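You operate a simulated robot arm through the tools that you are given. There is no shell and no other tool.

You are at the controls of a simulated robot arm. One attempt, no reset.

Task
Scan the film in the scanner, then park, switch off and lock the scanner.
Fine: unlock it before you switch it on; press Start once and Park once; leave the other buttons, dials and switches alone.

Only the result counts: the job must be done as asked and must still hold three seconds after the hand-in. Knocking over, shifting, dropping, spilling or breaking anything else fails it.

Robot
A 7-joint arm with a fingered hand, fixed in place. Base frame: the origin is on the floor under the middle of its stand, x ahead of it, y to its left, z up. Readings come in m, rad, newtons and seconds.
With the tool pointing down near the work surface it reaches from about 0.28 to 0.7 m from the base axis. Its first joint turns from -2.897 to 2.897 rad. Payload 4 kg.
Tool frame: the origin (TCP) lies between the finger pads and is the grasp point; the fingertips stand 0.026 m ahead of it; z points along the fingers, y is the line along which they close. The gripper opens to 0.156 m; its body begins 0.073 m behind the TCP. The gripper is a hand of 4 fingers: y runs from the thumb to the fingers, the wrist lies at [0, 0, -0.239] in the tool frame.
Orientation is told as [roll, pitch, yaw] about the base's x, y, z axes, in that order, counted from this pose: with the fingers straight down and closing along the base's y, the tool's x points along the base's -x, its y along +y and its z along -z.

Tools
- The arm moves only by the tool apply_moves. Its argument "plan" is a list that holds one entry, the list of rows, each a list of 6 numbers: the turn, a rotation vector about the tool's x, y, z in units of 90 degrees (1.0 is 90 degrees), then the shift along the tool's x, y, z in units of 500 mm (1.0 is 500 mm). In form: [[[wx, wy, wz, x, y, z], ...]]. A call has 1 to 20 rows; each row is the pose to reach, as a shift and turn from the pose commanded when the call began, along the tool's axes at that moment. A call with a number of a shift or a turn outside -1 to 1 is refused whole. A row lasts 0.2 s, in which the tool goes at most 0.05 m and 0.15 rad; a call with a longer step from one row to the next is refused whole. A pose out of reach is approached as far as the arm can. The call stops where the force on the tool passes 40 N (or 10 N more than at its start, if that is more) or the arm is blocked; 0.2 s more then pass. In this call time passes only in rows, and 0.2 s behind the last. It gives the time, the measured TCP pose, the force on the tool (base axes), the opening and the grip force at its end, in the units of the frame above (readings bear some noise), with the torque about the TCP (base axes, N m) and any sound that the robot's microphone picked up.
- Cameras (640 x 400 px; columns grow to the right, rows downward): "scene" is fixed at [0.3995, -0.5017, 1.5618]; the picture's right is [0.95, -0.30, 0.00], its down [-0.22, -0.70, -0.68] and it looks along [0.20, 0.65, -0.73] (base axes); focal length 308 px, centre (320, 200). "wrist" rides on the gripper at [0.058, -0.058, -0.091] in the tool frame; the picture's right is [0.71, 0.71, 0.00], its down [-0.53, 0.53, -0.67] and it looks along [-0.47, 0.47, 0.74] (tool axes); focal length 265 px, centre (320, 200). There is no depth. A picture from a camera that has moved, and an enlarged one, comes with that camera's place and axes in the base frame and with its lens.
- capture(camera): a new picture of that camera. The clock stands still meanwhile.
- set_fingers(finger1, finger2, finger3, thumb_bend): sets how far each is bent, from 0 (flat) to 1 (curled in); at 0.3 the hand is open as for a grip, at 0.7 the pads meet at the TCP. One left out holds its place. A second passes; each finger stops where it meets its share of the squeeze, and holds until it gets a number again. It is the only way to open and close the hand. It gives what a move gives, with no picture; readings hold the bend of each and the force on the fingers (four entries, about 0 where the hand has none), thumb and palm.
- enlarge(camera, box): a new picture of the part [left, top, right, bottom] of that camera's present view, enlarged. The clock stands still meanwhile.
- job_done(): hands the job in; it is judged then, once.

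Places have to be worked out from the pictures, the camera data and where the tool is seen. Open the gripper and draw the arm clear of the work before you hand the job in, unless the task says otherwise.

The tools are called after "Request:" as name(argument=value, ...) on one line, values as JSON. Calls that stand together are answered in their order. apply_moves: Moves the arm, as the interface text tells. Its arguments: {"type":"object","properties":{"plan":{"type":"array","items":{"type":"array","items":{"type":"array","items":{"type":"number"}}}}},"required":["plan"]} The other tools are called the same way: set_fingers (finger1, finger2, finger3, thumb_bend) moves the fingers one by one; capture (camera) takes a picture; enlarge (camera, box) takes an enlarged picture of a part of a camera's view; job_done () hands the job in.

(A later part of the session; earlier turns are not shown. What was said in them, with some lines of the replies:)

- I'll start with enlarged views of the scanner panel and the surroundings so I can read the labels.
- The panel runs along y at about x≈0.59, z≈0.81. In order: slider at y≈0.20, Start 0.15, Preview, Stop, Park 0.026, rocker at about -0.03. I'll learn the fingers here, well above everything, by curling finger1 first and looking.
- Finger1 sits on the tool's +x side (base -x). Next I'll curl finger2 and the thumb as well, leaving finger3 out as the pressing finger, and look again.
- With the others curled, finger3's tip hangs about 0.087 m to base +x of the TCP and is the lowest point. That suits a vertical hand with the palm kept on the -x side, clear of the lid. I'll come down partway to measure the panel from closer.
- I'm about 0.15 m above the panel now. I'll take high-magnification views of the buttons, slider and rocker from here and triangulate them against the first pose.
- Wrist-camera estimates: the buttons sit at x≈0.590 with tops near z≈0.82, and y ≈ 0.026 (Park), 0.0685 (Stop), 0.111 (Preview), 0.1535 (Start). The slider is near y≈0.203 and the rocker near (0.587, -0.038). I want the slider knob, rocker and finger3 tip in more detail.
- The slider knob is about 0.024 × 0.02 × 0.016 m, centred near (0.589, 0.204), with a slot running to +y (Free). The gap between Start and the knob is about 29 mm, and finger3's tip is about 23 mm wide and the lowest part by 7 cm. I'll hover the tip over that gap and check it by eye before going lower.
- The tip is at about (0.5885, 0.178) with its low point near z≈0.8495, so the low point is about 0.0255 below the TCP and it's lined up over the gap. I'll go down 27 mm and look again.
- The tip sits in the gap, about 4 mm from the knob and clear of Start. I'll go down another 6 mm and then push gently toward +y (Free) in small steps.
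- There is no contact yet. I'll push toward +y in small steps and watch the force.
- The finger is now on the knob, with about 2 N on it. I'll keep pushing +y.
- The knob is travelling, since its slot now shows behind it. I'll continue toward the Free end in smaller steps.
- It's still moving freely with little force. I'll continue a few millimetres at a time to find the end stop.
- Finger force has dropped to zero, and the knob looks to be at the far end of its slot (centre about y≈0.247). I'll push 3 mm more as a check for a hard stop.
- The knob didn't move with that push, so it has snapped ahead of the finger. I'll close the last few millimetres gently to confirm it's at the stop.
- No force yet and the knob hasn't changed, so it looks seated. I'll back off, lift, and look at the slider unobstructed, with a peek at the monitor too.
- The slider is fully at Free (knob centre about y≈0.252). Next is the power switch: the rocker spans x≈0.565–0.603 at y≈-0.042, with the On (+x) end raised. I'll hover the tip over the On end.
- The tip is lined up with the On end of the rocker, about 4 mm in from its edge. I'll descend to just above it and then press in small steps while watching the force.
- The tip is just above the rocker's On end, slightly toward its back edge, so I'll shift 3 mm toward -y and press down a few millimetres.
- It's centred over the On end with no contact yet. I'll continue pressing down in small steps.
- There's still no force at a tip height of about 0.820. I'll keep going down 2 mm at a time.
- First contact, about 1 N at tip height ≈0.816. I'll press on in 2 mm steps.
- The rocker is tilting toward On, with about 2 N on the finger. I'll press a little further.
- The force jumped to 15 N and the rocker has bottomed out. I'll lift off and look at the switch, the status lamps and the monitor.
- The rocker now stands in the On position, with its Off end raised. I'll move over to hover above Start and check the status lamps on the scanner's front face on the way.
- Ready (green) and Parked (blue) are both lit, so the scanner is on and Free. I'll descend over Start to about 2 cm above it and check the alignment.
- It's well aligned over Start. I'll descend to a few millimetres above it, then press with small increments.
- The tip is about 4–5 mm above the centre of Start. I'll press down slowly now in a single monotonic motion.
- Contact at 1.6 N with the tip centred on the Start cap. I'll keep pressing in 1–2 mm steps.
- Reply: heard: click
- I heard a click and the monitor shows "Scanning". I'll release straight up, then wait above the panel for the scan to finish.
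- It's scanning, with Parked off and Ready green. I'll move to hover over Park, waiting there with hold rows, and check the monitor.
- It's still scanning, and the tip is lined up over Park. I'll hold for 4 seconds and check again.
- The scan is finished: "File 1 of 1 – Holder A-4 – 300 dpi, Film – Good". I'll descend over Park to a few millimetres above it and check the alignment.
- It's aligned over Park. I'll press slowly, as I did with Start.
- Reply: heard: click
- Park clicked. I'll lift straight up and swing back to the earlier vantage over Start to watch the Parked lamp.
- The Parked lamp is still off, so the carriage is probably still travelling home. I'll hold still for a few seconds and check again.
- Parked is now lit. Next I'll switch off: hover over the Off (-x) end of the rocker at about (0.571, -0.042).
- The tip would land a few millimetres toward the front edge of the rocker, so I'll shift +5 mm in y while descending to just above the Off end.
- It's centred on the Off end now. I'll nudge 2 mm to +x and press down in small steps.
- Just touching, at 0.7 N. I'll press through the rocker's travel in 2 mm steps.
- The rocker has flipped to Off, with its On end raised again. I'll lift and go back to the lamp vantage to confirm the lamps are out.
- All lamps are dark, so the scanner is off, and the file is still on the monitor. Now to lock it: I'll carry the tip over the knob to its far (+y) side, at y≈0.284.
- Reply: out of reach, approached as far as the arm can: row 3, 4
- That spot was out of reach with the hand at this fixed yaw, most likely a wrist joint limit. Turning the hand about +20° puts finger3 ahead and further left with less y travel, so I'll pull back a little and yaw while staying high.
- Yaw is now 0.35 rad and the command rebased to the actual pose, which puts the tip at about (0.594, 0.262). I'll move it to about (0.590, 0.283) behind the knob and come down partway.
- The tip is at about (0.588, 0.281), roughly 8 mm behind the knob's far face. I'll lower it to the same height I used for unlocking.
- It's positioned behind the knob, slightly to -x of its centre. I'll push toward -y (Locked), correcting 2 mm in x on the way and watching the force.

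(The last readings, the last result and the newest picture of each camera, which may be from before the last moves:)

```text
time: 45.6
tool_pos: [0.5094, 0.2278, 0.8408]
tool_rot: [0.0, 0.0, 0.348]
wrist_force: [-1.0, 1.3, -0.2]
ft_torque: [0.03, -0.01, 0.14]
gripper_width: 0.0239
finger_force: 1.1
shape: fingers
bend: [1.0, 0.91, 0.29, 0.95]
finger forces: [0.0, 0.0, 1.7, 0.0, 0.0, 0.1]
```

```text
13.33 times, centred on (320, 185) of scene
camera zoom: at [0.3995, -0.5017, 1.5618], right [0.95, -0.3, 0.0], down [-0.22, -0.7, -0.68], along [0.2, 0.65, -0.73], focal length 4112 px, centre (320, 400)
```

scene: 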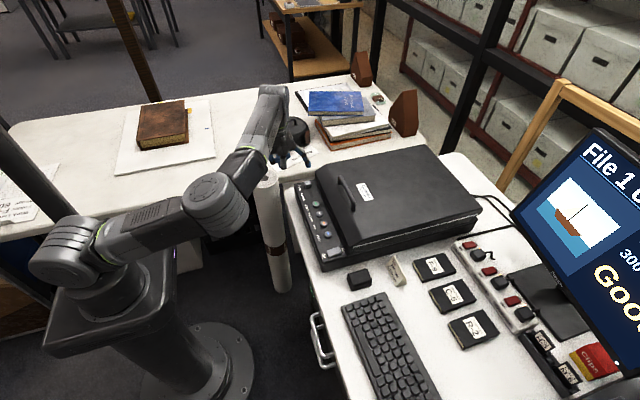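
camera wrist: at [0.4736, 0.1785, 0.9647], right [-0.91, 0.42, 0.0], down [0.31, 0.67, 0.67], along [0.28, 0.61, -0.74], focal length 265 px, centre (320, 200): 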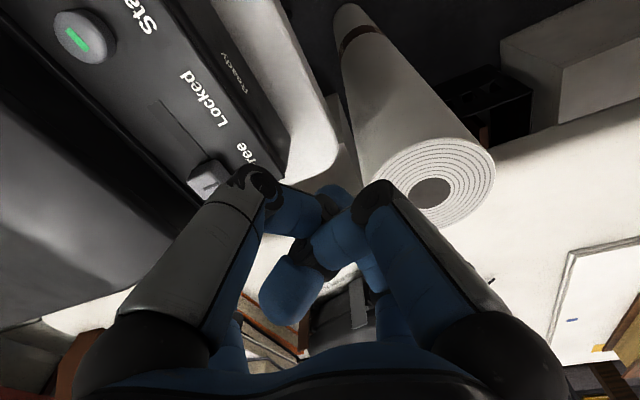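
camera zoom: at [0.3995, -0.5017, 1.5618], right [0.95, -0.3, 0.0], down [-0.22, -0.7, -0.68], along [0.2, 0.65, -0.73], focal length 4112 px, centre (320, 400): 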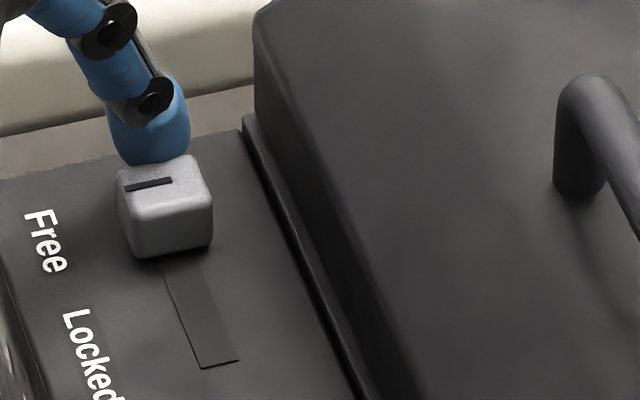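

The knob is moving toward Locked with about 1.7 N on the finger. I'll continue pushing.

Request:
apply_moves(plan=[[[0, 0, 0, 0.0041, -0.0113, 0], [0, 0, 0, 0.0082, -0.0225, 0], [0, 0, 0, 0.0123, -0.0338, 0], [0, 0, 0, 0.0165, -0.0451, 0], [0, 0, 0, 0.0206, -0.0564, 0]]])

Request:
enlarge(camera="scene", box=[300, 175, 340, 205])

```text
time: 46.8
tool_pos: [0.5103, 0.1971, 0.8413]
tool_rot: [0.001, 0.0, 0.348]
wrist_force: [-0.1, 0.8, 0.5]
ft_torque: [-0.01, 0.02, -0.03]
gripper_width: 0.0239
finger_force: 0.1
shape: fingers
bend: [1.0, 0.91, 0.3, 0.95]
finger forces: [0.0, 0.0, 0.0, 0.0, 0.0, 0.0]
```

```text
13.33 times, centred on (320, 190) of scene
camera zoom: at [0.3995, -0.5017, 1.5618], right [0.95, -0.3, 0.0], down [-0.22, -0.7, -0.68], along [0.2, 0.65, -0.73], focal length 4112 px, centre (320, 333)
```

zoom: 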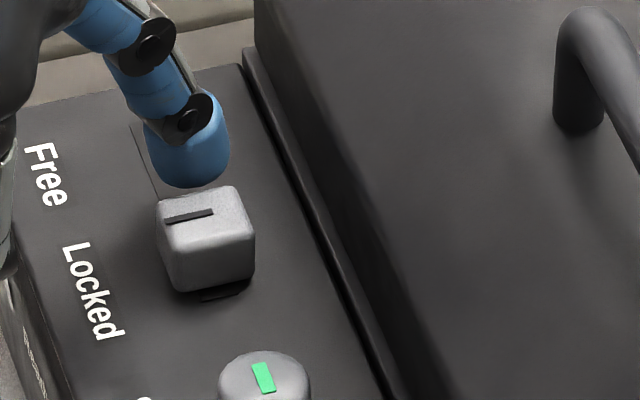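

The knob has snapped back to exactly its original Locked pixels. I'll back off from it, lift well clear, and check everything.

Request:
apply_moves(plan=[[[0, 0, 0, -0.005, 0.014, 0], [0, 0, 0, -0.005, 0.014, -0.06], [0, 0, 0, -0.005, 0.014, -0.15], [0, 0, 0, 0.02, 0.014, -0.24], [0, 0, 0, 0.06, -0.02, -0.32], [0, 0, 0, 0.1, -0.06, -0.38]]])

Request:
enlarge(camera="scene", box=[280, 165, 360, 265])

Request:
capture(camera="scene")

Request:
capture(camera="wrist")

```text
time: 48.2
tool_pos: [0.4744, 0.1546, 1.0333]
tool_rot: [0.001, 0.003, 0.349]
wrist_force: [0.1, -0.3, 0.1]
ft_torque: [-0.03, 0.01, 0.01]
gripper_width: 0.0235
finger_force: 0.0
shape: fingers
bend: [1.0, 0.91, 0.3, 0.95]
finger forces: [0.0, 0.0, 0.0, 0.0, 0.0, 0.0]
```

```text
4.00 times, centred on (320, 215) of scene
camera zoom: at [0.3995, -0.5017, 1.5618], right [0.95, -0.3, 0.0], down [-0.22, -0.7, -0.68], along [0.2, 0.65, -0.73], focal length 1234 px, centre (320, 140)
```

zoom: 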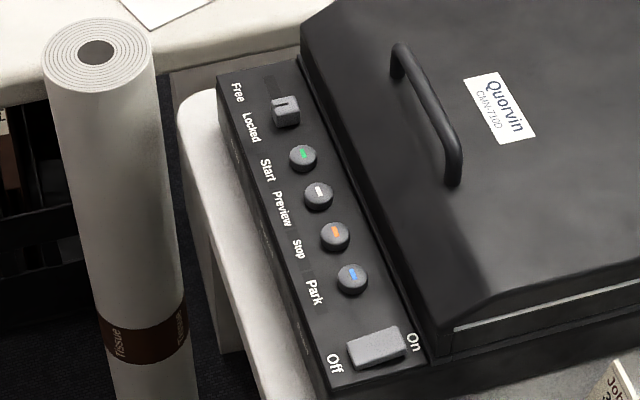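

```text
taken
```

scene: 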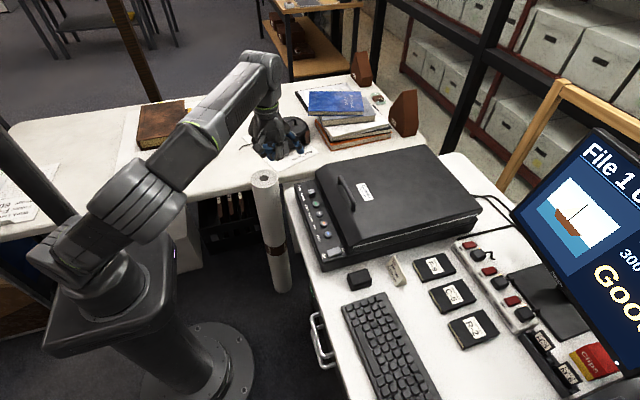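

```text
taken
camera wrist: at [0.4404, 0.079, 1.1266], right [-0.91, 0.42, 0.0], down [0.32, 0.67, 0.67], along [0.28, 0.61, -0.74], focal length 265 px, centre (320, 200)
```

wrist: 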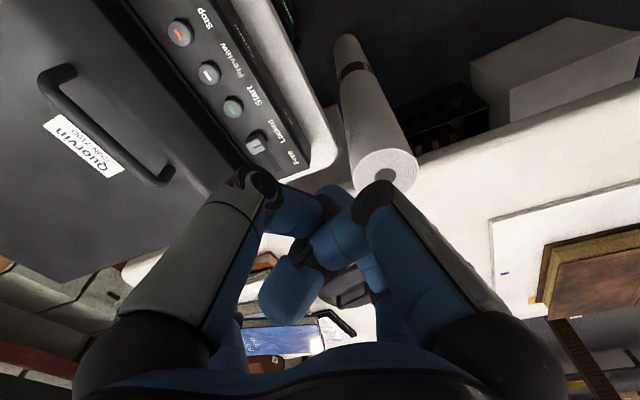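

The slider is at Locked, the rocker at Off, the lamps are out, and everything else stands where it was. I'll open the hand here, clear of the work, and take a final close look at the slider and rocker.

Request:
set_fingers(finger1=0.3, finger2=0.3, finger3=0.3, thumb_bend=0.3)

Request:
enlarge(camera="scene", box=[300, 175, 340, 205])

Request:
enlarge(camera="scene", box=[315, 235, 365, 270])

Request:
enlarge(camera="scene", box=[500, 120, 640, 330])

```text
time: 49.2
tool_pos: [0.4749, 0.1528, 1.0349]
tool_rot: [0.0, -0.001, 0.348]
wrist_force: [-0.1, -0.1, 0.2]
ft_torque: [0.0, -0.01, 0.01]
gripper_width: 0.1061
finger_force: 0.0
shape: fingers
bend: [0.3, 0.3, 0.3, 0.3]
finger forces: [0.0, 0.1, 0.0, 0.0, 0.0, 0.0]
```

```text
13.33 times, centred on (320, 190) of scene
camera zoom: at [0.3995, -0.5017, 1.5618], right [0.95, -0.3, 0.0], down [-0.22, -0.7, -0.68], along [0.2, 0.65, -0.73], focal length 4112 px, centre (320, 333)
```

zoom: 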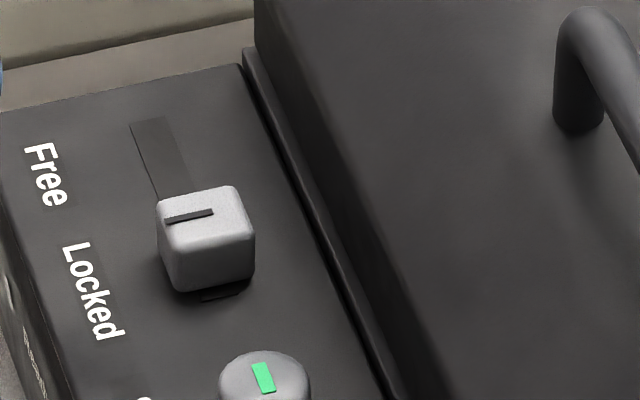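

```text
11.43 times, centred on (340, 252) of scene
camera zoom: at [0.3995, -0.5017, 1.5618], right [0.95, -0.3, 0.0], down [-0.22, -0.7, -0.68], along [0.2, 0.65, -0.73], focal length 3524 px, centre (91, -400)
```

zoom: 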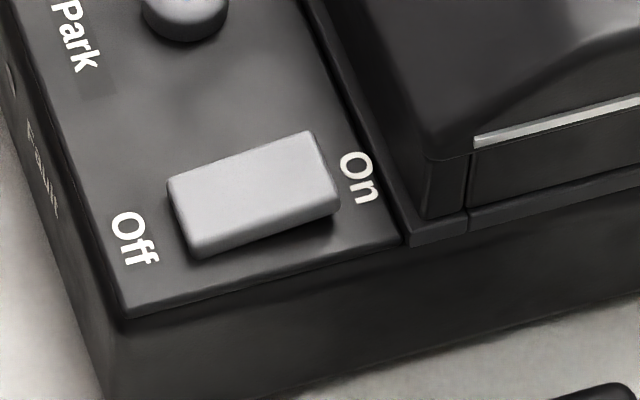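

```text
1.90 times, centred on (570, 225) of scene
camera zoom: at [0.3995, -0.5017, 1.5618], right [0.95, -0.3, 0.0], down [-0.22, -0.7, -0.68], along [0.2, 0.65, -0.73], focal length 587 px, centre (-156, 152)
```

zoom: 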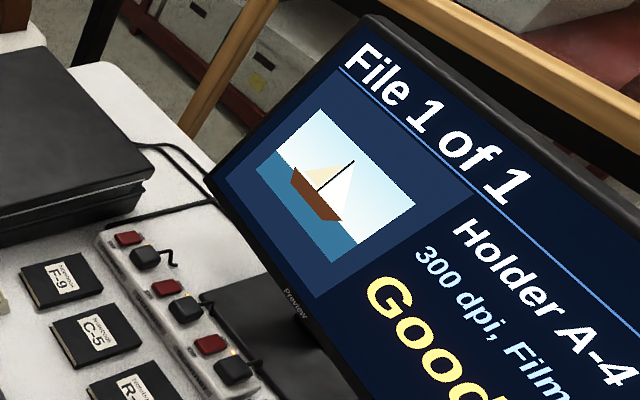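

The slider and rocker pixels match the original Locked and Off states, the scan is saved as "File 1 of 1 – Good", and the hand is open and clear. I'm handing the job in.

Request:
job_done()

```text
The job is handed in.
```

The film is scanned, and the scanner is parked, switched off and locked; I've handed the job in.

- **Sequence:** I moved the slider to Free and switched the scanner on. I pressed Start once and waited for the scan to finish. I then pressed Park once and waited for the Parked lamp, switched off, and slid it back to Locked.
- **Scan:** the monitor shows "File 1 of 1", Holder A-4, 300 dpi, Film, marked "Good".
- **Final check:** all the lamps went out at switch-off. The slider and power switch look the same as at the start, and the scanner hasn't shifted. I touched no other buttons or switches.
- **Arm:** the hand is open and clear of the scanner.
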